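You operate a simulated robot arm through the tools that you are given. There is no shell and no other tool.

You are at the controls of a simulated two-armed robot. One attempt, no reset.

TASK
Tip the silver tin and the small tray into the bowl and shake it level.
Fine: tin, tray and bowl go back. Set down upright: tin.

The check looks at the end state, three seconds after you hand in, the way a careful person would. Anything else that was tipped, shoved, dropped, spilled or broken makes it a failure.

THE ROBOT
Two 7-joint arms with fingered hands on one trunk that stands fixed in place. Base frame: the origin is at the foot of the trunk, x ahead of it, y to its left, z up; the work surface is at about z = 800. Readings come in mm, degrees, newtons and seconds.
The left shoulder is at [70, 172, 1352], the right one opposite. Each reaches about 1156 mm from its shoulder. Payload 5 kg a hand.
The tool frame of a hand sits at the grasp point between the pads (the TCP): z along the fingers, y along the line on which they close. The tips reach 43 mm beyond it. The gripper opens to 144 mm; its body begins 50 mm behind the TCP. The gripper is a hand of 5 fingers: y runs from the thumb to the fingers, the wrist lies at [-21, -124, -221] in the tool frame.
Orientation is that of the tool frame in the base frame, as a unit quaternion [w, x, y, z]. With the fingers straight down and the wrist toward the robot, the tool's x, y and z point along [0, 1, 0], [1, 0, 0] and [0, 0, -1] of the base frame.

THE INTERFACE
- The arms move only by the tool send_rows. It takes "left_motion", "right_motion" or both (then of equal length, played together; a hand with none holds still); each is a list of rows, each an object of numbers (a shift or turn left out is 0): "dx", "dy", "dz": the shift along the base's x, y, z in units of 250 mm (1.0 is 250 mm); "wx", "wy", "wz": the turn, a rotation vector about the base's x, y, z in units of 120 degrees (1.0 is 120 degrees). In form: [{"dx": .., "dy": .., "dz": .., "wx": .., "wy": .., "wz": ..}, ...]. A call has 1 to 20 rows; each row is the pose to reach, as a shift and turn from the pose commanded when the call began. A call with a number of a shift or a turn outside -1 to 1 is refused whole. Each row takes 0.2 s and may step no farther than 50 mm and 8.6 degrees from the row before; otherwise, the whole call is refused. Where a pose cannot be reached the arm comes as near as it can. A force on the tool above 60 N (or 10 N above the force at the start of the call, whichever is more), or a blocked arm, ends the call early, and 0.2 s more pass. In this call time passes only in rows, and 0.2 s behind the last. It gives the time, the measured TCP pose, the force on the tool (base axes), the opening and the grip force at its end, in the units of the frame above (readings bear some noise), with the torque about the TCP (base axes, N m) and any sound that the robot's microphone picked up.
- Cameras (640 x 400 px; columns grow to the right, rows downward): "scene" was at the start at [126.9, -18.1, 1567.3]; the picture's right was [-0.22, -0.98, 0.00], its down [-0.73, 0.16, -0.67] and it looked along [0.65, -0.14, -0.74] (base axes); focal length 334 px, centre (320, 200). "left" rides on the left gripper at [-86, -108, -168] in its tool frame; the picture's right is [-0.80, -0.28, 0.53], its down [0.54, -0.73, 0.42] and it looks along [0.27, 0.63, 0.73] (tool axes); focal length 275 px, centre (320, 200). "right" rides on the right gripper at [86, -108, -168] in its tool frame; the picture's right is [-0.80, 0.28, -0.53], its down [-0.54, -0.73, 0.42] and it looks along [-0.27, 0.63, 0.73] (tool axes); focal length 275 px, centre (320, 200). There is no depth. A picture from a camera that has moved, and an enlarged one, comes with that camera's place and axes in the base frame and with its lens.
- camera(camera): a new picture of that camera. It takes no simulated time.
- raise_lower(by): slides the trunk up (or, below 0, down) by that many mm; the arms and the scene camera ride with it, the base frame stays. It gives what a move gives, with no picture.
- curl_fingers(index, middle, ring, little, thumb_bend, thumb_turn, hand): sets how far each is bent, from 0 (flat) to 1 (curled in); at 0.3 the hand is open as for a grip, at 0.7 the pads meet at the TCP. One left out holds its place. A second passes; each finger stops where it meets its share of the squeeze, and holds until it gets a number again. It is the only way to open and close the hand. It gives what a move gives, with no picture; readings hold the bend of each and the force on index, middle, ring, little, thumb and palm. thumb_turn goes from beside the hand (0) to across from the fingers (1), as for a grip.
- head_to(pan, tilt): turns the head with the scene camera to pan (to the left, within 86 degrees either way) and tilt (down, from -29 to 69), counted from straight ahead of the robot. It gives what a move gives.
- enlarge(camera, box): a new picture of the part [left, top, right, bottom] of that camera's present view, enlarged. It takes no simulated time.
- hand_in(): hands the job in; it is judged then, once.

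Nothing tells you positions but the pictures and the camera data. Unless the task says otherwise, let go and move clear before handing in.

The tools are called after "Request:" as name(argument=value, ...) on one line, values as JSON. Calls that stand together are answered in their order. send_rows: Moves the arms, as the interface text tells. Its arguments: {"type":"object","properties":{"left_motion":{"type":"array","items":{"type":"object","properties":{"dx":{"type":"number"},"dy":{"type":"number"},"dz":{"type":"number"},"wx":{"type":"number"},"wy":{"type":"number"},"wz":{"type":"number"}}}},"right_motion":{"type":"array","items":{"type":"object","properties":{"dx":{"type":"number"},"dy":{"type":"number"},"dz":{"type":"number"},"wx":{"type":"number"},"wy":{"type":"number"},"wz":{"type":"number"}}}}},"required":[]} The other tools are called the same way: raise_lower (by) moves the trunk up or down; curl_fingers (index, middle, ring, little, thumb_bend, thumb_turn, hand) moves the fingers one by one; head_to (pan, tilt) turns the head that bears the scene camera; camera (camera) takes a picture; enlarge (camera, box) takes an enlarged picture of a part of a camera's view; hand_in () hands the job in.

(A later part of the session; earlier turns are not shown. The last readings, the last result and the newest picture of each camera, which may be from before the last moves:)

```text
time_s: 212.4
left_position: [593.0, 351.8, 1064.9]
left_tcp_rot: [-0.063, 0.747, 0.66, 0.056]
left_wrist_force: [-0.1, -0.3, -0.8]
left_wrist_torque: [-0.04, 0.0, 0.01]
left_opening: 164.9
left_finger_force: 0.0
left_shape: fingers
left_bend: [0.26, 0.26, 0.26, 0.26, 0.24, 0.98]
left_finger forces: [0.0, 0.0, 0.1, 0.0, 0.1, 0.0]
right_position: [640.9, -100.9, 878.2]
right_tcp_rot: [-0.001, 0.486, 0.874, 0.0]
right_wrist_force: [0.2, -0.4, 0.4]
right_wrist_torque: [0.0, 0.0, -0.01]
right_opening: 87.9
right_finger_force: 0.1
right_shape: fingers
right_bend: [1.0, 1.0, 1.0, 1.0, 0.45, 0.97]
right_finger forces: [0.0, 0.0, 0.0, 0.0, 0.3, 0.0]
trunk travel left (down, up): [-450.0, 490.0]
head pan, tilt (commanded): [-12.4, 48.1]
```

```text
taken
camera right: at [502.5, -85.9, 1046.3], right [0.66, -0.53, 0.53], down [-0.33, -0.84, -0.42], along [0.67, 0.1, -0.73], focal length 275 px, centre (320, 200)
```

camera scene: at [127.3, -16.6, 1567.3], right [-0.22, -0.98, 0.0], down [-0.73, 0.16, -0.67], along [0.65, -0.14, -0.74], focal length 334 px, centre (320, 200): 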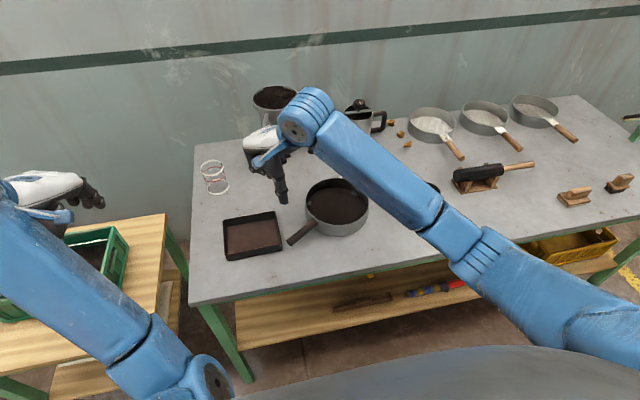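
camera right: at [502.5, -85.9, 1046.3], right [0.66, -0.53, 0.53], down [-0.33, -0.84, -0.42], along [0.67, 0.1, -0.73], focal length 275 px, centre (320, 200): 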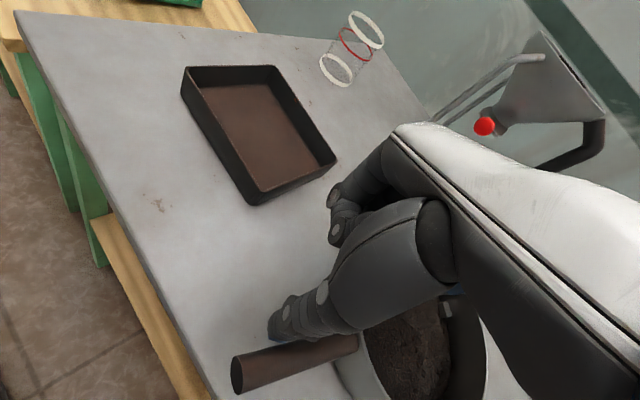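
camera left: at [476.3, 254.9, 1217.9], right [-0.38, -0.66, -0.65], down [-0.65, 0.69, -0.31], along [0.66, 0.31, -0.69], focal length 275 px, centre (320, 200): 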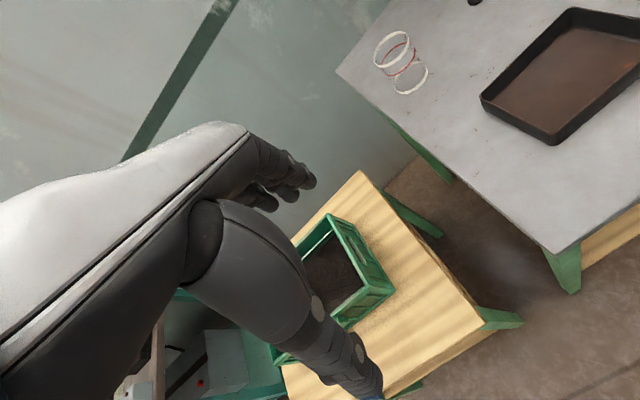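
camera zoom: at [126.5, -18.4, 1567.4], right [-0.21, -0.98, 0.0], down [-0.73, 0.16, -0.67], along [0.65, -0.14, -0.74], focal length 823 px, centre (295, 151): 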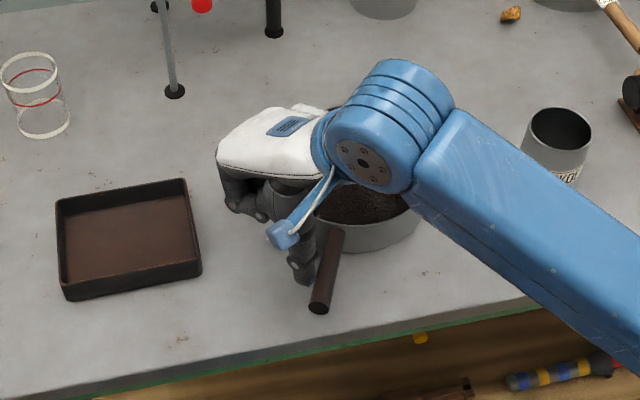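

The handle is swinging round nicely. I'll continue the sweep.

Request:
send_rows(right_motion=[{"dx": -0.023, "dy": -0.043}, {"dx": -0.046, "dy": -0.085}, {"dx": -0.065, "dy": -0.128}, {"dx": -0.082, "dy": -0.172}, {"dx": -0.097, "dy": -0.217}, {"dx": -0.109, "dy": -0.263}, {"dx": -0.118, "dy": -0.31}])

Request:
enlarge(camera="scene", box=[200, 150, 460, 290])

Request:
camera(camera="right")

```text
time_s: 214.0
left_position: [593.6, 352.3, 1066.2]
left_tcp_rot: [-0.063, 0.746, 0.66, 0.056]
left_wrist_force: [-0.7, 0.0, 0.6]
left_wrist_torque: [0.03, -0.02, -0.02]
left_opening: 165.0
left_finger_force: 0.1
left_shape: fingers
left_bend: [0.26, 0.26, 0.26, 0.26, 0.24, 0.98]
left_finger forces: [0.1, 0.0, 0.0, 0.0, 0.1, 0.0]
right_position: [609.9, -179.6, 878.4]
right_tcp_rot: [0.0, 0.486, 0.874, 0.0]
right_wrist_force: [0.2, -0.2, 0.2]
right_wrist_torque: [0.04, 0.01, 0.01]
right_opening: 87.8
right_finger_force: 0.5
right_shape: fingers
right_bend: [1.0, 1.0, 1.0, 1.0, 0.45, 0.97]
right_finger forces: [0.0, 0.1, 0.0, 0.0, 0.2, 0.0]
trunk travel left (down, up): [-450.0, 490.0]
head pan, tilt (commanded): [-12.4, 48.1]
```

```text
2.46 times, centred on (330, 220) of scene
camera zoom: at [126.6, -18.5, 1567.4], right [-0.21, -0.98, 0.0], down [-0.73, 0.16, -0.67], along [0.65, -0.14, -0.74], focal length 823 px, centre (295, 151)
```

zoom: 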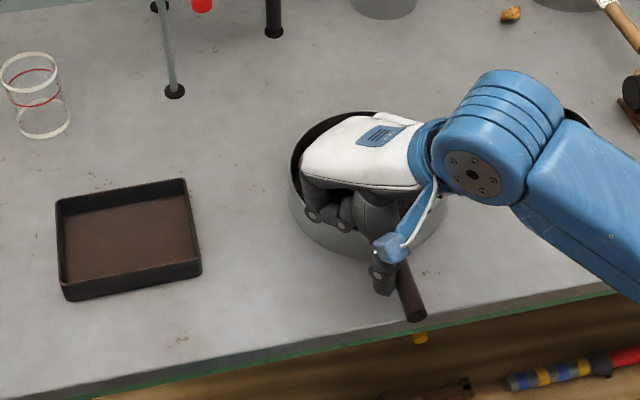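

```text
taken
camera right: at [473.1, -163.9, 1045.9], right [0.66, -0.53, 0.53], down [-0.33, -0.84, -0.42], along [0.67, 0.1, -0.73], focal length 275 px, centre (320, 200)
```

right: 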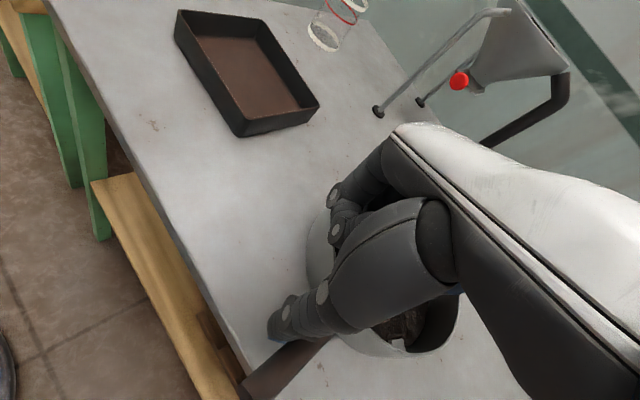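

The handle looks nearly right. I'll lift the hand away and measure.

Request:
send_rows(right_motion=[{"dy": 0.03, "dz": 0.02}, {"dy": 0.04, "dz": 0.14}, {"dy": 0.04, "dz": 0.3}, {"dx": 0.0, "dy": 0.1, "dz": 0.42}, {"dx": 0.0, "dy": 0.25, "dz": 0.5}, {"dy": 0.42, "dz": 0.5}, {"dy": 0.58, "dz": 0.5}])

Request:
enlarge(camera="scene", box=[200, 150, 460, 290])

Request:
camera(camera="scene")

```text
time_s: 215.6
left_position: [594.8, 354.1, 1064.4]
left_tcp_rot: [-0.062, 0.746, 0.661, 0.055]
left_wrist_force: [-0.1, -0.9, 0.3]
left_wrist_torque: [-0.01, 0.03, -0.02]
left_opening: 165.2
left_finger_force: 0.0
left_shape: fingers
left_bend: [0.26, 0.26, 0.26, 0.26, 0.24, 0.98]
left_finger forces: [0.0, 0.0, 0.1, 0.1, 0.0, 0.0]
right_position: [610.9, -30.7, 1000.9]
right_tcp_rot: [0.0, 0.486, 0.874, -0.001]
right_wrist_force: [-0.5, 0.2, -0.2]
right_wrist_torque: [-0.01, 0.01, 0.03]
right_opening: 88.1
right_finger_force: 0.0
right_shape: fingers
right_bend: [1.0, 1.0, 1.0, 1.0, 0.45, 0.97]
right_finger forces: [0.0, 0.1, 0.1, 0.1, 0.0, 0.0]
trunk travel left (down, up): [-450.0, 490.0]
head pan, tilt (commanded): [-12.4, 48.1]
```

```text
2.46 times, centred on (330, 220) of scene
camera zoom: at [127.4, -16.0, 1567.4], right [-0.22, -0.98, 0.0], down [-0.73, 0.16, -0.67], along [0.65, -0.15, -0.74], focal length 823 px, centre (295, 151)
```

zoom: 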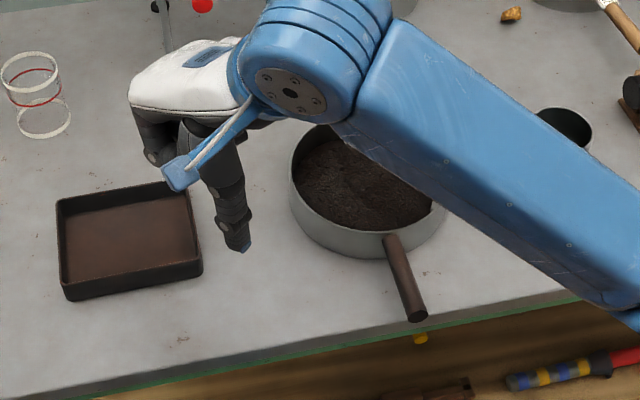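

```text
taken
camera scene: at [127.4, -16.0, 1567.4], right [-0.22, -0.98, 0.0], down [-0.73, 0.16, -0.67], along [0.65, -0.15, -0.74], focal length 334 px, centre (320, 200)
```

scene: 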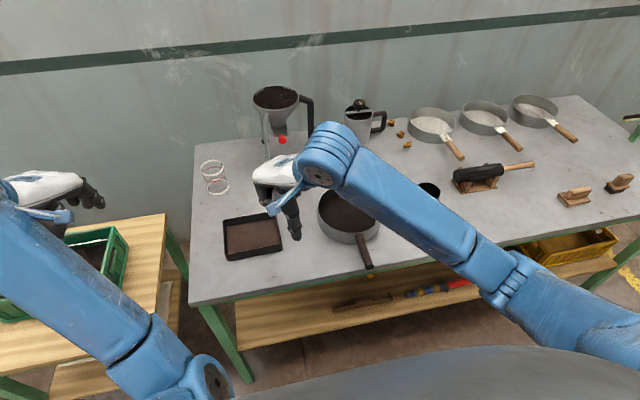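

The handle direction is within a few degrees. The bowl now needs about 47 mm forward and 13 mm left. I'll put the peg inside near the far wall and drag it forward.

Request:
send_rows(right_motion=[{"dx": 0.1, "dy": -0.09}, {"dx": 0.21, "dy": -0.19}, {"dx": 0.32, "dy": -0.29}, {"dx": 0.43, "dy": -0.39}, {"dx": 0.54, "dy": -0.49}, {"dx": 0.65, "dy": -0.585}, {"dx": 0.744, "dy": -0.67}, {"dx": 0.744, "dy": -0.67, "dz": -0.13}, {"dx": 0.744, "dy": -0.67, "dz": -0.26}, {"dx": 0.744, "dy": -0.67, "dz": -0.37}, {"dx": 0.744, "dy": -0.67, "dz": -0.45}])

Request:
enlarge(camera="scene", box=[200, 150, 460, 290])

Request:
camera(camera="right")

```text
time_s: 218.0
left_position: [593.5, 351.5, 1066.4]
left_tcp_rot: [-0.063, 0.746, 0.66, 0.056]
left_wrist_force: [-0.5, -0.2, -0.7]
left_wrist_torque: [-0.02, -0.02, 0.01]
left_opening: 165.3
left_finger_force: 0.0
left_shape: fingers
left_bend: [0.26, 0.26, 0.26, 0.26, 0.24, 0.98]
left_finger forces: [0.0, 0.0, 0.0, 0.0, 0.0, 0.1]
right_position: [797.4, -201.2, 891.9]
right_tcp_rot: [0.0, 0.486, 0.874, 0.0]
right_wrist_force: [0.2, 0.1, 0.3]
right_wrist_torque: [-0.01, 0.02, -0.01]
right_opening: 88.1
right_finger_force: 0.1
right_shape: fingers
right_bend: [1.0, 1.0, 1.0, 1.0, 0.45, 0.98]
right_finger forces: [0.1, 0.1, 0.0, 0.0, 0.0, 0.0]
trunk travel left (down, up): [-450.0, 490.0]
head pan, tilt (commanded): [-12.4, 48.1]
```

```text
2.46 times, centred on (330, 220) of scene
camera zoom: at [127.2, -18.1, 1567.4], right [-0.22, -0.98, 0.0], down [-0.73, 0.16, -0.67], along [0.65, -0.14, -0.74], focal length 823 px, centre (295, 151)
```

zoom: 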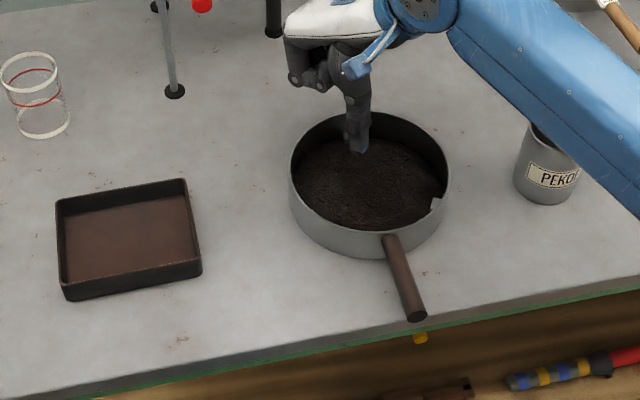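

```text
taken
camera right: at [659.6, -186.2, 1058.7], right [0.66, -0.53, 0.53], down [-0.33, -0.84, -0.42], along [0.67, 0.1, -0.73], focal length 275 px, centre (320, 200)
```

right: 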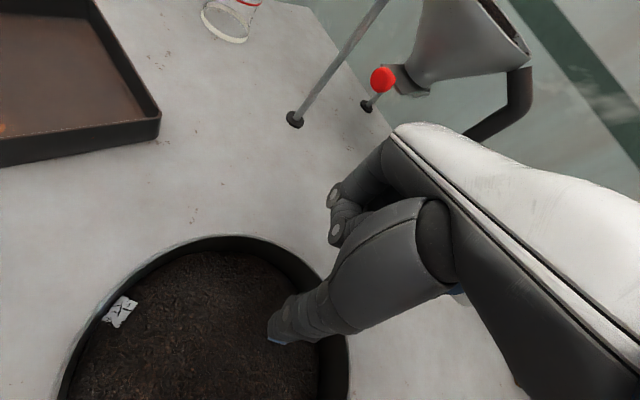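

The peg is inside by the far wall. I'll lower it slightly and drag forward-left.

Request:
send_rows(right_motion=[{"dz": -0.018}, {"dx": 0.045, "dy": 0.014, "dz": -0.018}, {"dx": 0.09, "dy": 0.028, "dz": -0.018}, {"dx": 0.135, "dy": 0.042, "dz": -0.018}, {"dx": 0.18, "dy": 0.056, "dz": -0.018}, {"dx": 0.225, "dy": 0.07, "dz": -0.018}, {"dx": 0.27, "dy": 0.085, "dz": -0.018}])

Request:
enlarge(camera="scene", box=[200, 150, 460, 290])

Request:
camera(camera="right")

```text
time_s: 219.6
left_position: [594.4, 352.4, 1066.3]
left_tcp_rot: [-0.062, 0.746, 0.66, 0.055]
left_wrist_force: [0.1, -1.1, 0.5]
left_wrist_torque: [-0.04, 0.03, 0.0]
left_opening: 165.0
left_finger_force: 0.0
left_shape: fingers
left_bend: [0.26, 0.26, 0.26, 0.26, 0.24, 0.98]
left_finger forces: [0.1, 0.1, 0.0, 0.0, 0.0, 0.0]
right_position: [863.6, -180.0, 886.6]
right_tcp_rot: [-0.001, 0.486, 0.874, -0.001]
right_wrist_force: [-0.3, -0.1, 0.1]
right_wrist_torque: [-0.01, 0.05, 0.0]
right_opening: 88.8
right_finger_force: 0.3
right_shape: fingers
right_bend: [1.0, 1.0, 1.0, 1.0, 0.44, 0.97]
right_finger forces: [0.1, 0.0, 0.0, 0.1, 1.1, 0.1]
trunk travel left (down, up): [-450.0, 490.0]
head pan, tilt (commanded): [-12.4, 48.1]
```

```text
2.46 times, centred on (330, 220) of scene
camera zoom: at [127.3, -17.6, 1567.3], right [-0.22, -0.98, 0.0], down [-0.73, 0.16, -0.67], along [0.65, -0.14, -0.74], focal length 823 px, centre (295, 151)
```

zoom: 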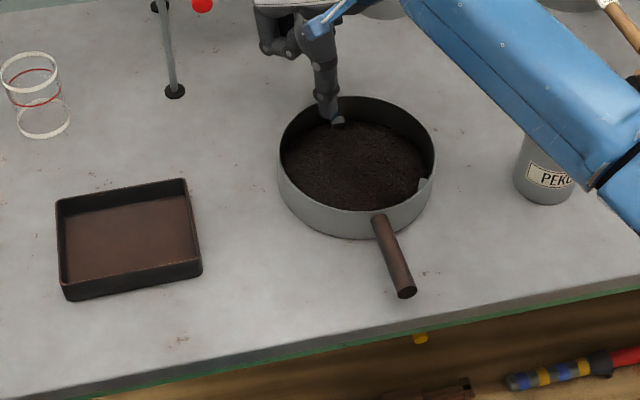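

```text
taken
camera right: at [726.6, -164.4, 1053.7], right [0.66, -0.53, 0.53], down [-0.33, -0.84, -0.42], along [0.67, 0.1, -0.73], focal length 275 px, centre (320, 200)
```

right: 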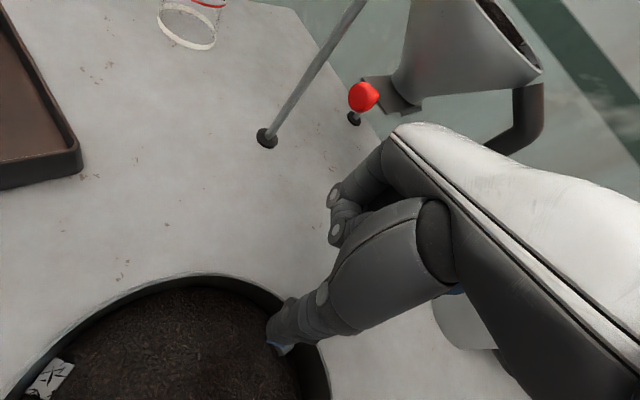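

Nearly home: about 20 mm forward and a few millimetres left to go, with the handle direction matching. I'll drag the last bit.

Request:
send_rows(right_motion=[{"dx": 0.03, "dy": 0.005}, {"dx": 0.06, "dy": 0.01}, {"dx": 0.082, "dy": 0.014}])

Request:
enlarge(camera="scene", box=[200, 150, 460, 290])

Request:
enlarge(camera="scene", box=[290, 140, 400, 260])

```text
time_s: 220.4
left_position: [594.7, 352.0, 1064.6]
left_tcp_rot: [-0.063, 0.747, 0.66, 0.056]
left_wrist_force: [-0.1, -0.4, 0.1]
left_wrist_torque: [0.01, -0.05, 0.0]
left_opening: 164.8
left_finger_force: 0.1
left_shape: fingers
left_bend: [0.26, 0.26, 0.26, 0.26, 0.24, 0.98]
left_finger forces: [0.0, 0.0, 0.0, 0.1, 0.0, 0.0]
right_position: [885.4, -176.8, 886.4]
right_tcp_rot: [0.0, 0.485, 0.874, 0.0]
right_wrist_force: [-1.9, -0.1, 0.3]
right_wrist_torque: [0.02, 0.04, -0.04]
right_opening: 88.6
right_finger_force: 1.1
right_shape: fingers
right_bend: [1.0, 1.0, 1.0, 1.0, 0.44, 0.97]
right_finger forces: [0.0, 0.0, 0.0, 0.1, 1.5, 0.1]
trunk travel left (down, up): [-450.0, 490.0]
head pan, tilt (commanded): [-12.4, 48.1]
```

```text
2.46 times, centred on (330, 220) of scene
camera zoom: at [127.0, -17.9, 1567.3], right [-0.22, -0.98, 0.0], down [-0.73, 0.16, -0.67], along [0.65, -0.14, -0.74], focal length 823 px, centre (295, 151)
```

zoom: 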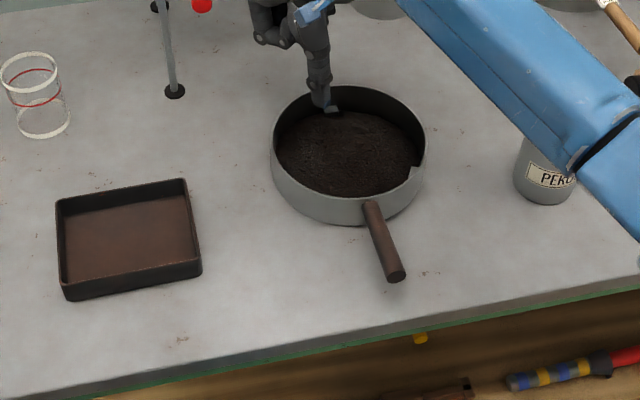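

```text
3.33 times, centred on (345, 200) of scene
camera zoom: at [127.0, -17.9, 1567.3], right [-0.22, -0.98, 0.0], down [-0.73, 0.16, -0.67], along [0.65, -0.14, -0.74], focal length 1115 px, centre (237, 200)
```

zoom: 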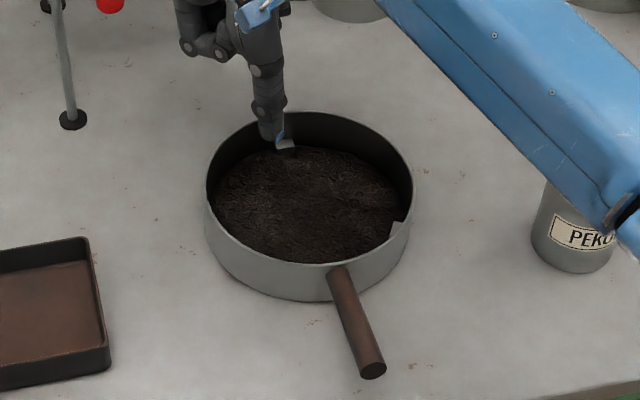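

The bowl's outline now matches its original position within a pixel or two, with the handle about 5° off. I'll lift the peg out and inspect the tea from above.

Request:
send_rows(right_motion=[{"dx": -0.02, "dz": 0.02}, {"dx": -0.03, "dz": 0.14}, {"dx": -0.03, "dz": 0.3}, {"dx": -0.03, "dz": 0.46}, {"dx": -0.03, "dz": 0.6}])

Request:
camera(camera="right")

Request:
enlarge(camera="scene", box=[300, 160, 390, 250])

```text
time_s: 221.6
left_position: [594.9, 351.8, 1065.6]
left_tcp_rot: [-0.063, 0.746, 0.661, 0.056]
left_wrist_force: [0.8, -0.1, -0.2]
left_wrist_torque: [0.0, 0.01, 0.03]
left_opening: 165.2
left_finger_force: 0.1
left_shape: fingers
left_bend: [0.26, 0.26, 0.26, 0.26, 0.24, 0.98]
left_finger forces: [0.0, 0.0, 0.1, 0.0, 0.1, 0.0]
right_position: [875.8, -177.1, 1039.1]
right_tcp_rot: [0.0, 0.486, 0.874, -0.001]
right_wrist_force: [0.4, -0.5, -1.1]
right_wrist_torque: [-0.02, -0.06, 0.0]
right_opening: 88.2
right_finger_force: 0.0
right_shape: fingers
right_bend: [1.0, 1.0, 1.0, 1.0, 0.45, 0.97]
right_finger forces: [0.1, 0.0, 0.1, 0.0, 0.0, 0.0]
trunk travel left (down, up): [-450.0, 490.0]
head pan, tilt (commanded): [-12.4, 48.1]
```

```text
taken
camera right: at [738.9, -160.8, 1205.3], right [0.66, -0.53, 0.53], down [-0.33, -0.84, -0.42], along [0.67, 0.1, -0.73], focal length 275 px, centre (320, 200)
```

right: 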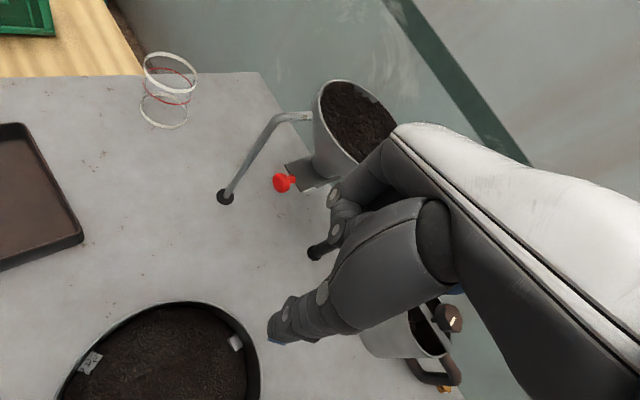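

```text
4.44 times, centred on (345, 205) of scene
camera zoom: at [126.3, -17.6, 1567.3], right [-0.22, -0.98, 0.0], down [-0.73, 0.16, -0.67], along [0.65, -0.14, -0.74], focal length 1486 px, centre (209, 178)
```

zoom: 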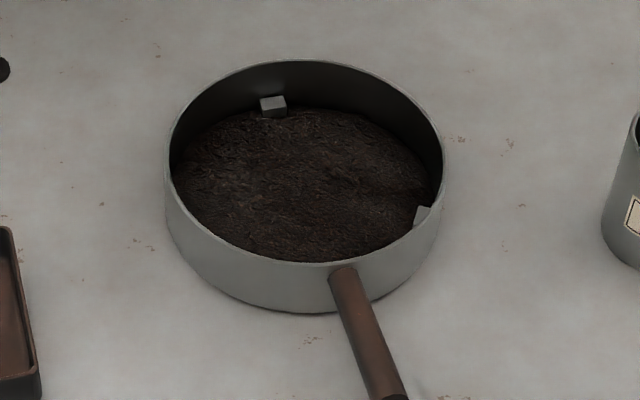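

The tea is slightly higher on the left than at the right-back, so one more proper shake is worthwhile. I'll straddle the rim loosely, with two fingers outside and the thumb inside and no squeeze so it can't twist, and shake in short strokes.

Request:
send_rows(right_motion=[{"dx": -0.06, "dy": 0.026, "wz": 0.04}, {"dx": -0.12, "dy": 0.052, "wz": 0.08}, {"dx": -0.18, "dy": 0.078, "wz": 0.12}, {"dx": -0.231, "dy": 0.102, "wz": 0.15}])

Request:
curl_fingers(hand="right", index=1.0, middle=0.58, ring=0.58, little=1.0, thumb_bend=0.6)

Request:
camera(camera="right")

Request:
enlarge(camera="scene", box=[270, 80, 410, 240])

```text
time_s: 222.6
left_position: [594.0, 352.0, 1066.6]
left_tcp_rot: [-0.064, 0.746, 0.66, 0.056]
left_wrist_force: [0.9, -0.2, -0.3]
left_wrist_torque: [-0.01, 0.0, 0.01]
left_opening: 165.2
left_finger_force: 0.1
left_shape: fingers
left_bend: [0.26, 0.26, 0.26, 0.26, 0.24, 0.98]
left_finger forces: [0.1, 0.1, 0.0, 0.0, 0.1, 0.1]
right_position: [818.1, -150.3, 1037.7]
right_tcp_rot: [0.001, 0.343, 0.939, -0.001]
right_wrist_force: [0.3, -0.4, 0.8]
right_wrist_torque: [0.0, 0.01, -0.01]
right_opening: 88.2
right_finger_force: 0.0
right_shape: fingers
right_bend: [1.0, 1.0, 1.0, 1.0, 0.45, 0.97]
right_finger forces: [0.0, 0.0, 0.0, 0.1, 0.0, 0.1]
trunk travel left (down, up): [-450.0, 490.0]
head pan, tilt (commanded): [-12.4, 48.1]
```

```text
time_s: 223.6
left_position: [594.5, 352.8, 1065.2]
left_tcp_rot: [-0.064, 0.746, 0.66, 0.056]
left_wrist_force: [-0.1, 0.1, -0.8]
left_wrist_torque: [-0.03, 0.0, 0.01]
left_opening: 165.0
left_finger_force: 0.1
left_shape: fingers
left_bend: [0.26, 0.26, 0.26, 0.26, 0.24, 0.98]
left_finger forces: [0.0, 0.1, 0.1, 0.0, 0.0, 0.0]
right_position: [818.7, -150.7, 1036.5]
right_tcp_rot: [0.0, 0.343, 0.939, 0.0]
right_wrist_force: [-0.2, -0.3, 0.1]
right_wrist_torque: [0.0, 0.0, -0.01]
right_opening: 78.4
right_finger_force: 0.2
right_shape: fingers
right_bend: [1.0, 0.57, 0.57, 1.0, 0.6, 0.97]
right_finger forces: [0.0, 0.1, 0.1, 0.1, 0.1, 0.1]
trunk travel left (down, up): [-450.0, 490.0]
head pan, tilt (commanded): [-12.4, 48.1]
```

```text
taken
camera right: at [683.8, -178.6, 1204.0], right [0.79, -0.3, 0.53], down [-0.05, -0.9, -0.42], along [0.61, 0.31, -0.73], focal length 275 px, centre (320, 200)
```

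right: 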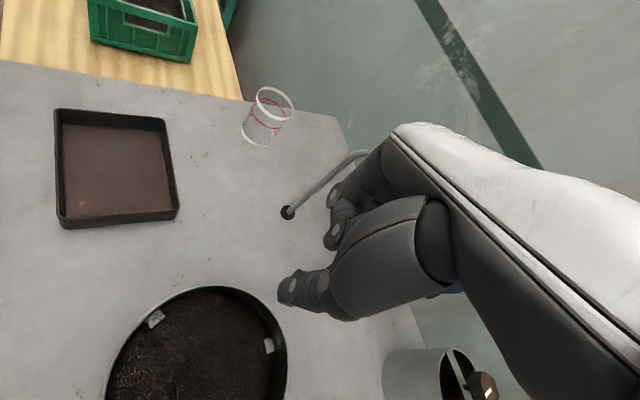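

```text
2.50 times, centred on (340, 160) of scene
camera zoom: at [127.0, -17.9, 1567.3], right [-0.22, -0.98, 0.0], down [-0.73, 0.16, -0.67], along [0.65, -0.14, -0.74], focal length 836 px, centre (270, 300)
```

zoom: 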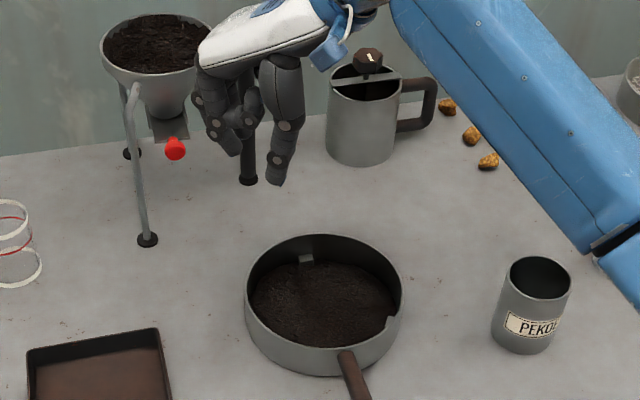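

The grasp point is on the rim. I'll lower so the rim sits between the thumb and the two fingers.

Request:
send_rows(right_motion=[{"dx": -0.004, "dy": -0.005, "dz": -0.13}, {"dx": -0.01, "dy": -0.012, "dz": -0.26}, {"dx": -0.01, "dy": -0.012, "dz": -0.38}, {"dx": -0.01, "dy": -0.012, "dz": -0.48}, {"dx": -0.01, "dy": -0.012, "dz": -0.55}, {"dx": -0.01, "dy": -0.012, "dz": -0.592}])

Request:
curl_fingers(hand="right", index=1.0, middle=0.65, ring=0.65, little=1.0, thumb_bend=0.66)

Request:
camera(camera="right")

Request:
enlarge(camera="scene", box=[280, 130, 420, 250])

```text
time_s: 225.0
left_position: [594.6, 352.3, 1065.2]
left_tcp_rot: [-0.063, 0.746, 0.66, 0.057]
left_wrist_force: [-0.5, -0.3, 0.7]
left_wrist_torque: [0.02, -0.01, -0.03]
left_opening: 165.0
left_finger_force: 0.0
left_shape: fingers
left_bend: [0.26, 0.26, 0.26, 0.26, 0.24, 0.98]
left_finger forces: [0.2, 0.0, 0.1, 0.1, 0.1, 0.0]
right_position: [816.3, -154.6, 887.7]
right_tcp_rot: [0.0, 0.343, 0.939, 0.001]
right_wrist_force: [0.6, 0.3, -0.5]
right_wrist_torque: [0.01, 0.01, 0.01]
right_opening: 78.0
right_finger_force: 0.1
right_shape: fingers
right_bend: [1.0, 0.57, 0.57, 1.0, 0.6, 0.97]
right_finger forces: [0.1, 0.0, 0.0, 0.1, 0.0, 0.0]
trunk travel left (down, up): [-450.0, 490.0]
head pan, tilt (commanded): [-12.4, 48.1]
```

```text
time_s: 226.0
left_position: [593.8, 351.5, 1066.8]
left_tcp_rot: [-0.063, 0.746, 0.661, 0.055]
left_wrist_force: [0.0, 0.0, 1.1]
left_wrist_torque: [0.03, -0.01, 0.02]
left_opening: 165.0
left_finger_force: 0.1
left_shape: fingers
left_bend: [0.26, 0.26, 0.26, 0.26, 0.24, 0.98]
left_finger forces: [0.0, 0.1, 0.1, 0.0, 0.0, 0.1]
right_position: [817.5, -153.8, 889.0]
right_tcp_rot: [0.0, 0.343, 0.939, 0.0]
right_wrist_force: [-0.8, 0.0, 0.6]
right_wrist_torque: [0.01, 0.0, 0.01]
right_opening: 74.3
right_finger_force: 0.0
right_shape: fingers
right_bend: [1.0, 0.65, 0.65, 1.0, 0.66, 0.97]
right_finger forces: [0.0, 0.1, 0.0, 0.0, 0.0, 0.0]
trunk travel left (down, up): [-450.0, 490.0]
head pan, tilt (commanded): [-12.4, 48.1]
```

```text
taken
camera right: at [681.0, -181.7, 1055.8], right [0.79, -0.3, 0.53], down [-0.05, -0.9, -0.42], along [0.61, 0.31, -0.73], focal length 275 px, centre (320, 200)
```

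right: 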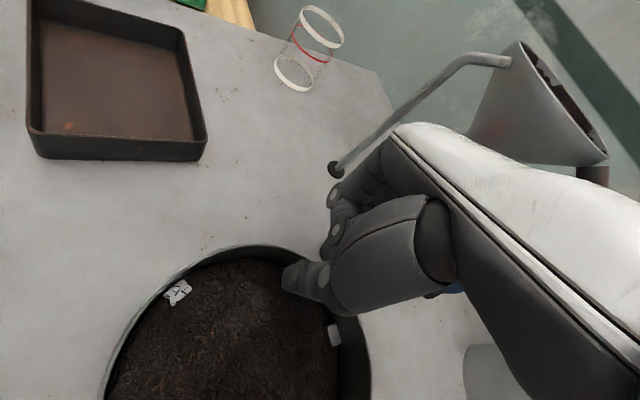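

```text
3.33 times, centred on (350, 190) of scene
camera zoom: at [127.0, -18.0, 1567.3], right [-0.22, -0.98, 0.0], down [-0.73, 0.16, -0.67], along [0.65, -0.14, -0.74], focal length 1115 px, centre (220, 233)
```

zoom: 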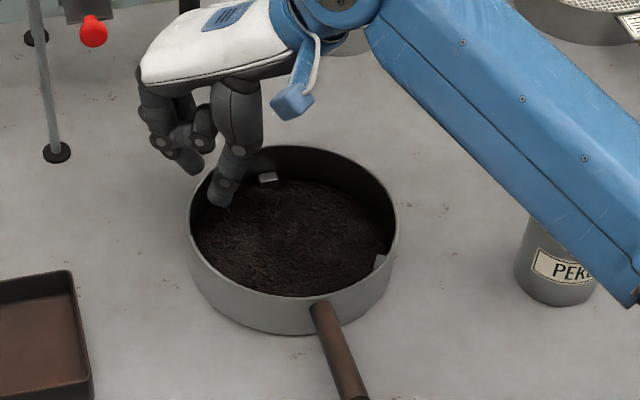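

The rim is loosely between thumb and two fingers. I'll narrow the gap slightly and shake with short strokes, ending centred.

Request:
curl_fingers(hand="right", index=1.0, middle=0.68, ring=0.68, little=1.0, thumb_bend=0.68)

Request:
send_rows(right_motion=[{"dx": 0.026, "dy": 0.031}, {"dx": -0.026, "dy": -0.031}, {"dx": 0.031, "dy": 0.037}, {"dx": -0.031, "dy": -0.037}, {"dx": 0.031, "dy": 0.037}, {"dx": -0.031, "dy": -0.037}, {"dx": 0.031, "dy": 0.037}, {"dx": -0.031, "dy": -0.037}, {"dx": 0.02, "dy": 0.024}, {"dx": -0.02, "dy": -0.024}, {"dx": 0.0, "dy": 0.0}])

Request:
camera(camera="right")

Request:
enlarge(camera="scene", box=[200, 150, 460, 290])

Request:
enlarge(camera="scene", box=[300, 160, 390, 250])

```text
time_s: 227.0
left_position: [593.9, 351.3, 1064.7]
left_tcp_rot: [-0.063, 0.746, 0.66, 0.056]
left_wrist_force: [0.9, 0.4, 0.3]
left_wrist_torque: [0.03, -0.05, 0.0]
left_opening: 165.1
left_finger_force: 0.0
left_shape: fingers
left_bend: [0.26, 0.26, 0.26, 0.26, 0.24, 0.98]
left_finger forces: [0.0, 0.1, 0.0, 0.1, 0.0, 0.0]
right_position: [816.6, -154.4, 888.9]
right_tcp_rot: [0.0, 0.343, 0.939, 0.001]
right_wrist_force: [-0.3, -0.2, 0.6]
right_wrist_torque: [0.0, -0.01, 0.02]
right_opening: 73.3
right_finger_force: 0.1
right_shape: fingers
right_bend: [1.0, 0.68, 0.68, 1.0, 0.68, 0.97]
right_finger forces: [0.0, 0.0, 0.1, 0.0, 0.1, 0.0]
trunk travel left (down, up): [-450.0, 490.0]
head pan, tilt (commanded): [-12.4, 48.1]
```

```text
time_s: 229.4
left_position: [594.5, 352.2, 1065.5]
left_tcp_rot: [-0.063, 0.746, 0.66, 0.055]
left_wrist_force: [0.8, 0.0, -0.9]
left_wrist_torque: [-0.03, 0.02, 0.02]
left_opening: 164.9
left_finger_force: 0.0
left_shape: fingers
left_bend: [0.26, 0.26, 0.26, 0.26, 0.24, 0.98]
left_finger forces: [0.0, 0.0, 0.1, 0.0, 0.1, 0.0]
right_position: [816.6, -155.2, 888.1]
right_tcp_rot: [0.0, 0.343, 0.939, 0.0]
right_wrist_force: [0.2, 0.7, 0.0]
right_wrist_torque: [0.0, 0.03, -0.03]
right_opening: 73.4
right_finger_force: 0.0
right_shape: fingers
right_bend: [1.0, 0.68, 0.68, 1.0, 0.68, 0.97]
right_finger forces: [0.1, 0.0, 0.0, 0.0, 0.0, 0.0]
trunk travel left (down, up): [-450.0, 490.0]
head pan, tilt (commanded): [-12.4, 48.1]
```

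```text
taken
camera right: at [681.6, -182.3, 1055.8], right [0.79, -0.3, 0.53], down [-0.05, -0.9, -0.42], along [0.61, 0.31, -0.73], focal length 275 px, centre (320, 200)
```

right: 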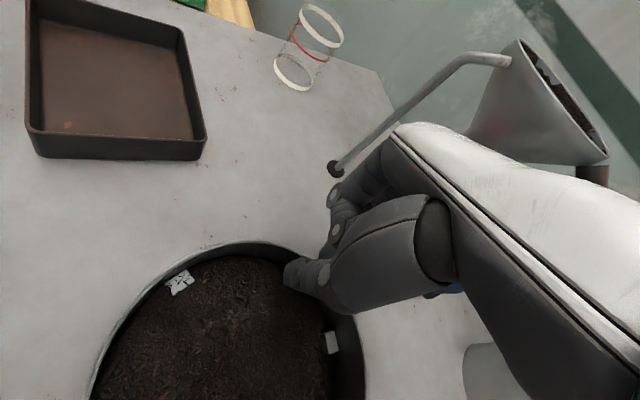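

```text
2.46 times, centred on (330, 220) of scene
camera zoom: at [127.2, -17.5, 1567.3], right [-0.22, -0.98, 0.0], down [-0.73, 0.16, -0.67], along [0.65, -0.14, -0.74], focal length 823 px, centre (295, 151)
```

zoom: 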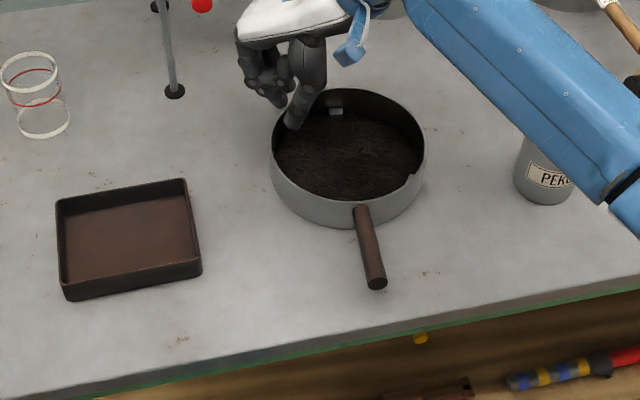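

```text
4.44 times, centred on (345, 205) of scene
camera zoom: at [127.2, -17.5, 1567.3], right [-0.22, -0.98, 0.0], down [-0.73, 0.16, -0.67], along [0.65, -0.14, -0.74], focal length 1486 px, centre (209, 178)
```

zoom: 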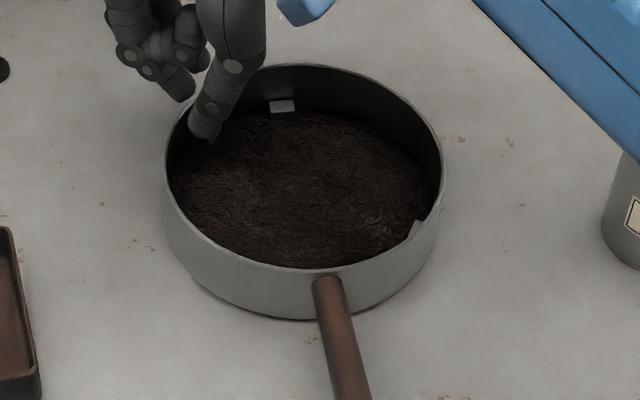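

The tea is visibly flatter, and the bowl has moved only a few millimetres. I'll give one more short round, then release.

Request:
send_rows(right_motion=[{"dx": 0.031, "dy": 0.037}, {"dx": -0.026, "dy": -0.031}, {"dx": 0.035, "dy": 0.042}, {"dx": -0.026, "dy": -0.031}, {"dx": 0.035, "dy": 0.042}, {"dx": -0.026, "dy": -0.031}, {"dx": 0.035, "dy": 0.042}, {"dx": -0.02, "dy": -0.024}, {"dx": 0.03, "dy": 0.036}, {"dx": -0.01, "dy": -0.012}, {"dx": 0.0, "dy": 0.0}])

Request:
curl_fingers(hand="right", index=1.0, middle=0.58, ring=0.58, little=1.0, thumb_bend=0.62)

Request:
send_rows(right_motion=[{"dz": 0.06}, {"dz": 0.16}, {"dz": 0.3}, {"dz": 0.45}, {"dz": 0.6}])

Request:
enlarge(camera="scene", box=[200, 150, 460, 290])

Request:
enlarge(camera="scene", box=[300, 160, 390, 250])

Request:
camera(camera="right")

```text
time_s: 231.8
left_position: [593.0, 351.9, 1065.1]
left_tcp_rot: [-0.062, 0.747, 0.66, 0.055]
left_wrist_force: [0.2, 0.2, -0.6]
left_wrist_torque: [-0.04, 0.0, 0.01]
left_opening: 164.9
left_finger_force: 0.1
left_shape: fingers
left_bend: [0.26, 0.26, 0.26, 0.26, 0.24, 0.98]
left_finger forces: [0.0, 0.0, 0.0, 0.0, 0.0, 0.0]
right_position: [816.7, -153.9, 887.6]
right_tcp_rot: [0.0, 0.343, 0.939, 0.0]
right_wrist_force: [1.1, 0.7, 0.1]
right_wrist_torque: [-0.01, -0.02, -0.04]
right_opening: 73.0
right_finger_force: 0.0
right_shape: fingers
right_bend: [1.0, 0.68, 0.68, 1.0, 0.68, 0.97]
right_finger forces: [0.0, 0.0, 0.0, 0.0, 0.0, 0.0]
trunk travel left (down, up): [-450.0, 490.0]
head pan, tilt (commanded): [-12.4, 48.1]
```

```text
time_s: 232.8
left_position: [593.7, 352.0, 1065.5]
left_tcp_rot: [-0.064, 0.747, 0.66, 0.056]
left_wrist_force: [0.2, 0.3, -0.3]
left_wrist_torque: [0.0, 0.05, -0.01]
left_opening: 165.0
left_finger_force: 0.1
left_shape: fingers
left_bend: [0.26, 0.26, 0.26, 0.26, 0.24, 0.98]
left_finger forces: [0.0, 0.0, 0.0, 0.0, 0.1, 0.0]
right_position: [817.3, -153.2, 888.9]
right_tcp_rot: [0.0, 0.343, 0.939, -0.001]
right_wrist_force: [0.2, -0.1, 0.3]
right_wrist_torque: [0.02, -0.02, -0.01]
right_opening: 76.7
right_finger_force: 0.1
right_shape: fingers
right_bend: [1.0, 0.57, 0.57, 1.0, 0.62, 0.97]
right_finger forces: [0.0, 0.1, 0.0, 0.0, 0.0, 0.1]
trunk travel left (down, up): [-450.0, 490.0]
head pan, tilt (commanded): [-12.4, 48.1]
```

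```text
time_s: 234.0
left_position: [593.5, 352.0, 1065.4]
left_tcp_rot: [-0.064, 0.746, 0.66, 0.056]
left_wrist_force: [0.3, -0.3, -0.1]
left_wrist_torque: [-0.01, -0.03, 0.01]
left_opening: 165.0
left_finger_force: 0.1
left_shape: fingers
left_bend: [0.26, 0.26, 0.26, 0.26, 0.24, 0.98]
left_finger forces: [0.0, 0.1, 0.1, 0.0, 0.0, 0.0]
right_position: [817.0, -154.4, 1037.9]
right_tcp_rot: [0.0, 0.343, 0.939, -0.001]
right_wrist_force: [-0.2, 0.0, -0.3]
right_wrist_torque: [-0.02, -0.02, -0.02]
right_opening: 76.9
right_finger_force: 0.1
right_shape: fingers
right_bend: [1.0, 0.57, 0.57, 1.0, 0.62, 0.97]
right_finger forces: [0.1, 0.1, 0.1, 0.0, 0.0, 0.1]
trunk travel left (down, up): [-450.0, 490.0]
head pan, tilt (commanded): [-12.4, 48.1]
```

```text
2.46 times, centred on (330, 220) of scene
camera zoom: at [126.4, -17.6, 1567.3], right [-0.22, -0.98, 0.0], down [-0.73, 0.16, -0.67], along [0.65, -0.14, -0.74], focal length 823 px, centre (295, 151)
```

zoom: 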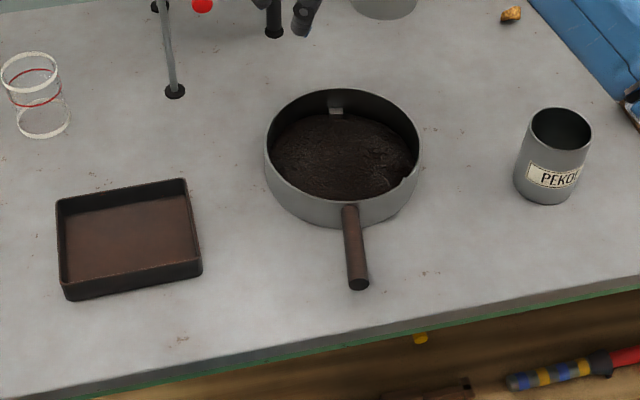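

```text
4.44 times, centred on (345, 205) of scene
camera zoom: at [126.4, -17.6, 1567.3], right [-0.22, -0.98, 0.0], down [-0.73, 0.16, -0.67], along [0.65, -0.14, -0.74], focal length 1486 px, centre (209, 178)
```

zoom: 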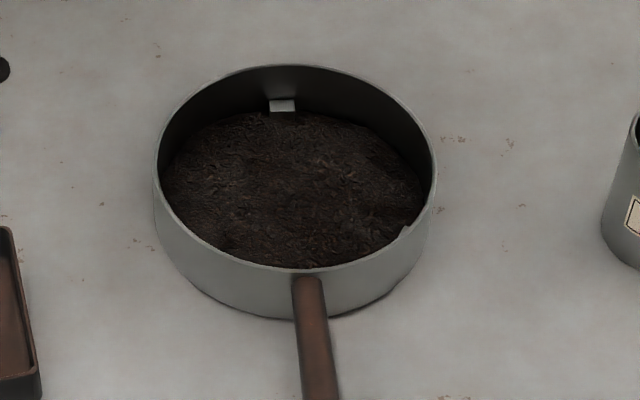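

```text
taken
camera right: at [681.5, -181.7, 1206.0], right [0.79, -0.29, 0.53], down [-0.05, -0.9, -0.42], along [0.61, 0.31, -0.73], focal length 275 px, centre (320, 200)
```

right: 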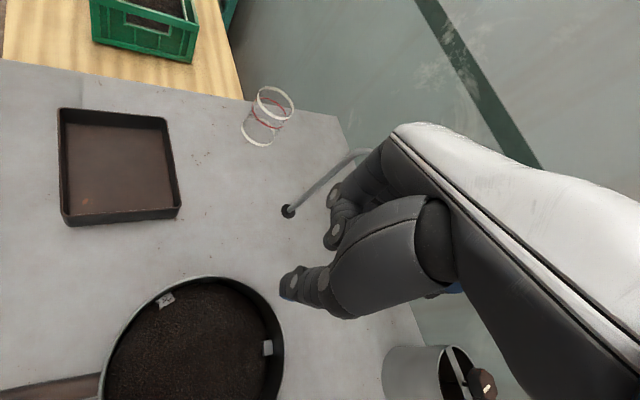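

The tea is level now. The bowl is within about 7 mm of its spot, but the handle is about 16° off after the shaking, so I'll nudge the handle end right with the thumb peg.

Request:
curl_fingers(hand="right", index=1.0, middle=1.0, ring=1.0, little=1.0, thumb_bend=0.45)

Request:
send_rows(right_motion=[{"dx": -0.12, "dy": 0.02, "dz": -0.02, "wz": -0.03}, {"dx": -0.26, "dy": 0.045, "dz": -0.05, "wz": -0.06}, {"dx": -0.4, "dy": 0.07, "dz": -0.08, "wz": -0.09}, {"dx": -0.54, "dy": 0.096, "dz": -0.11, "wz": -0.12}, {"dx": -0.676, "dy": 0.12, "dz": -0.15, "wz": -0.15}])

Request:
camera(camera="right")

Request:
enlarge(camera="scene", box=[200, 150, 460, 290])

```text
time_s: 235.0
left_position: [594.1, 352.9, 1066.3]
left_tcp_rot: [-0.063, 0.746, 0.66, 0.056]
left_wrist_force: [-0.3, -0.4, -0.2]
left_wrist_torque: [-0.02, 0.01, -0.02]
left_opening: 164.9
left_finger_force: 0.1
left_shape: fingers
left_bend: [0.26, 0.26, 0.26, 0.26, 0.24, 0.98]
left_finger forces: [0.1, 0.1, 0.0, 0.1, 0.0, 0.0]
right_position: [816.9, -154.6, 1038.8]
right_tcp_rot: [0.0, 0.343, 0.939, 0.0]
right_wrist_force: [-0.7, -0.4, 0.2]
right_wrist_torque: [-0.02, 0.01, -0.01]
right_opening: 87.9
right_finger_force: 0.1
right_shape: fingers
right_bend: [1.0, 1.0, 1.0, 1.0, 0.45, 0.97]
right_finger forces: [0.0, 0.1, 0.0, 0.0, 0.0, 0.0]
trunk travel left (down, up): [-450.0, 490.0]
head pan, tilt (commanded): [-12.4, 48.1]
```

```text
time_s: 236.2
left_position: [592.6, 352.5, 1066.1]
left_tcp_rot: [-0.063, 0.747, 0.66, 0.056]
left_wrist_force: [-0.4, -0.2, 0.8]
left_wrist_torque: [0.03, -0.05, 0.01]
left_opening: 164.9
left_finger_force: 0.0
left_shape: fingers
left_bend: [0.26, 0.26, 0.26, 0.26, 0.24, 0.98]
left_finger forces: [0.0, 0.0, 0.1, 0.0, 0.1, 0.1]
right_position: [648.4, -124.9, 1003.1]
right_tcp_rot: [0.001, 0.486, 0.874, 0.001]
right_wrist_force: [0.0, 0.1, 0.6]
right_wrist_torque: [-0.04, 0.0, 0.0]
right_opening: 88.2
right_finger_force: 0.2
right_shape: fingers
right_bend: [1.0, 1.0, 1.0, 1.0, 0.45, 0.98]
right_finger forces: [0.0, 0.0, 0.0, 0.0, 0.0, 0.0]
trunk travel left (down, up): [-450.0, 490.0]
head pan, tilt (commanded): [-12.4, 48.1]
```

```text
taken
camera right: at [509.7, -109.2, 1169.3], right [0.66, -0.53, 0.54], down [-0.33, -0.84, -0.42], along [0.67, 0.1, -0.73], focal length 275 px, centre (320, 200)
```

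right: 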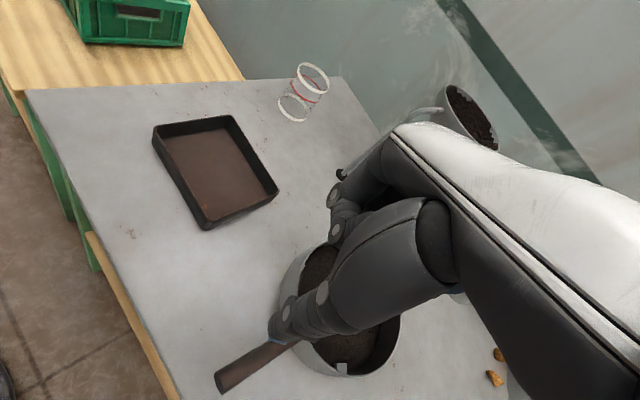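

```text
2.46 times, centred on (330, 220) of scene
camera zoom: at [125.8, -18.0, 1567.5], right [-0.21, -0.98, 0.0], down [-0.73, 0.16, -0.67], along [0.65, -0.14, -0.74], focal length 823 px, centre (295, 151)
```

zoom: 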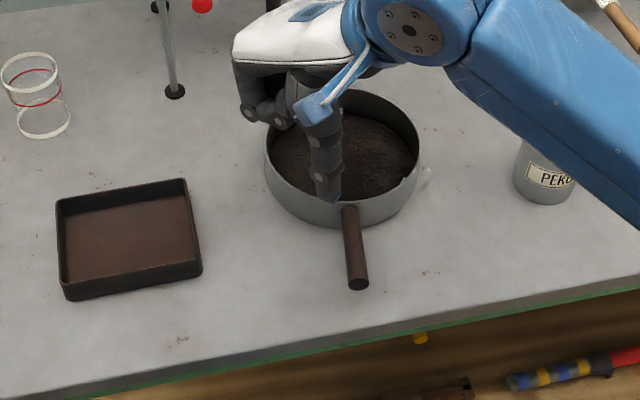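

The peg will land to the left of the handle end. I'll lower it and push right by the required amount.

Request:
send_rows(right_motion=[{"dz": -0.13}, {"dz": -0.26}, {"dz": -0.37}, {"dz": -0.45}, {"dz": -0.5}])

Request:
send_rows(right_motion=[{"dx": -0.003, "dy": -0.04}, {"dx": -0.006, "dy": -0.08}, {"dx": -0.009, "dy": -0.12}, {"dx": -0.012, "dy": -0.16}, {"dx": -0.015, "dy": -0.2}])

Request:
enlarge(camera="scene", box=[200, 150, 460, 290])

Request:
camera(camera="right")

```text
time_s: 237.4
left_position: [594.0, 352.1, 1064.4]
left_tcp_rot: [-0.063, 0.746, 0.661, 0.055]
left_wrist_force: [0.5, 0.2, -0.1]
left_wrist_torque: [-0.01, 0.01, 0.02]
left_opening: 164.9
left_finger_force: 0.0
left_shape: fingers
left_bend: [0.26, 0.26, 0.26, 0.26, 0.24, 0.98]
left_finger forces: [0.1, 0.0, 0.0, 0.0, 0.1, 0.0]
right_position: [647.3, -124.3, 875.7]
right_tcp_rot: [-0.001, 0.486, 0.874, -0.001]
right_wrist_force: [-0.2, 0.2, 1.1]
right_wrist_torque: [-0.01, 0.0, -0.02]
right_opening: 88.1
right_finger_force: 0.0
right_shape: fingers
right_bend: [1.0, 1.0, 1.0, 1.0, 0.45, 0.98]
right_finger forces: [0.0, 0.0, 0.1, 0.1, 0.0, 0.1]
trunk travel left (down, up): [-450.0, 490.0]
head pan, tilt (commanded): [-12.4, 48.1]
```

```text
time_s: 238.6
left_position: [594.4, 352.8, 1065.7]
left_tcp_rot: [-0.063, 0.746, 0.66, 0.056]
left_wrist_force: [-0.2, -0.6, 0.0]
left_wrist_torque: [0.02, -0.01, -0.01]
left_opening: 165.1
left_finger_force: 0.0
left_shape: fingers
left_bend: [0.26, 0.26, 0.26, 0.26, 0.24, 0.98]
left_finger forces: [0.1, 0.0, 0.0, 0.0, 0.0, 0.1]
right_position: [643.2, -176.3, 876.7]
right_tcp_rot: [0.0, 0.486, 0.874, 0.0]
right_wrist_force: [-0.1, 0.0, 0.1]
right_wrist_torque: [0.02, 0.01, -0.01]
right_opening: 88.0
right_finger_force: 0.1
right_shape: fingers
right_bend: [1.0, 1.0, 1.0, 1.0, 0.45, 0.97]
right_finger forces: [0.0, 0.0, 0.1, 0.1, 0.3, 0.0]
trunk travel left (down, up): [-450.0, 490.0]
head pan, tilt (commanded): [-12.4, 48.1]
```

```text
2.46 times, centred on (330, 220) of scene
camera zoom: at [126.8, -18.3, 1567.3], right [-0.21, -0.98, 0.0], down [-0.73, 0.16, -0.67], along [0.65, -0.14, -0.74], focal length 823 px, centre (295, 151)
```

zoom: 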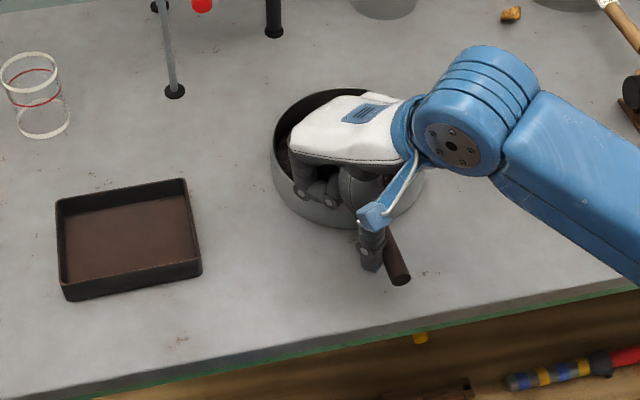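

```text
taken
camera right: at [506.2, -159.1, 1043.5], right [0.66, -0.53, 0.53], down [-0.33, -0.84, -0.42], along [0.67, 0.1, -0.73], focal length 275 px, centre (320, 200)
```

right: 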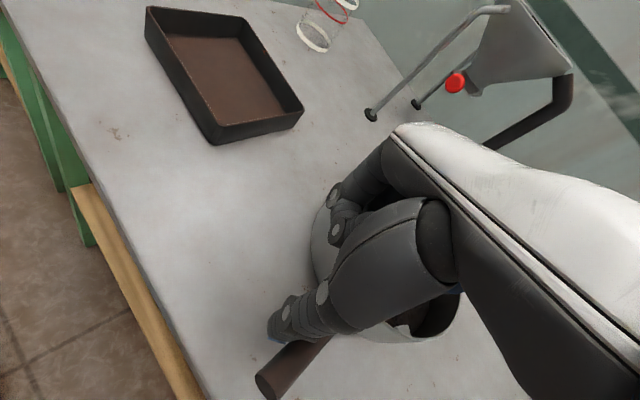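

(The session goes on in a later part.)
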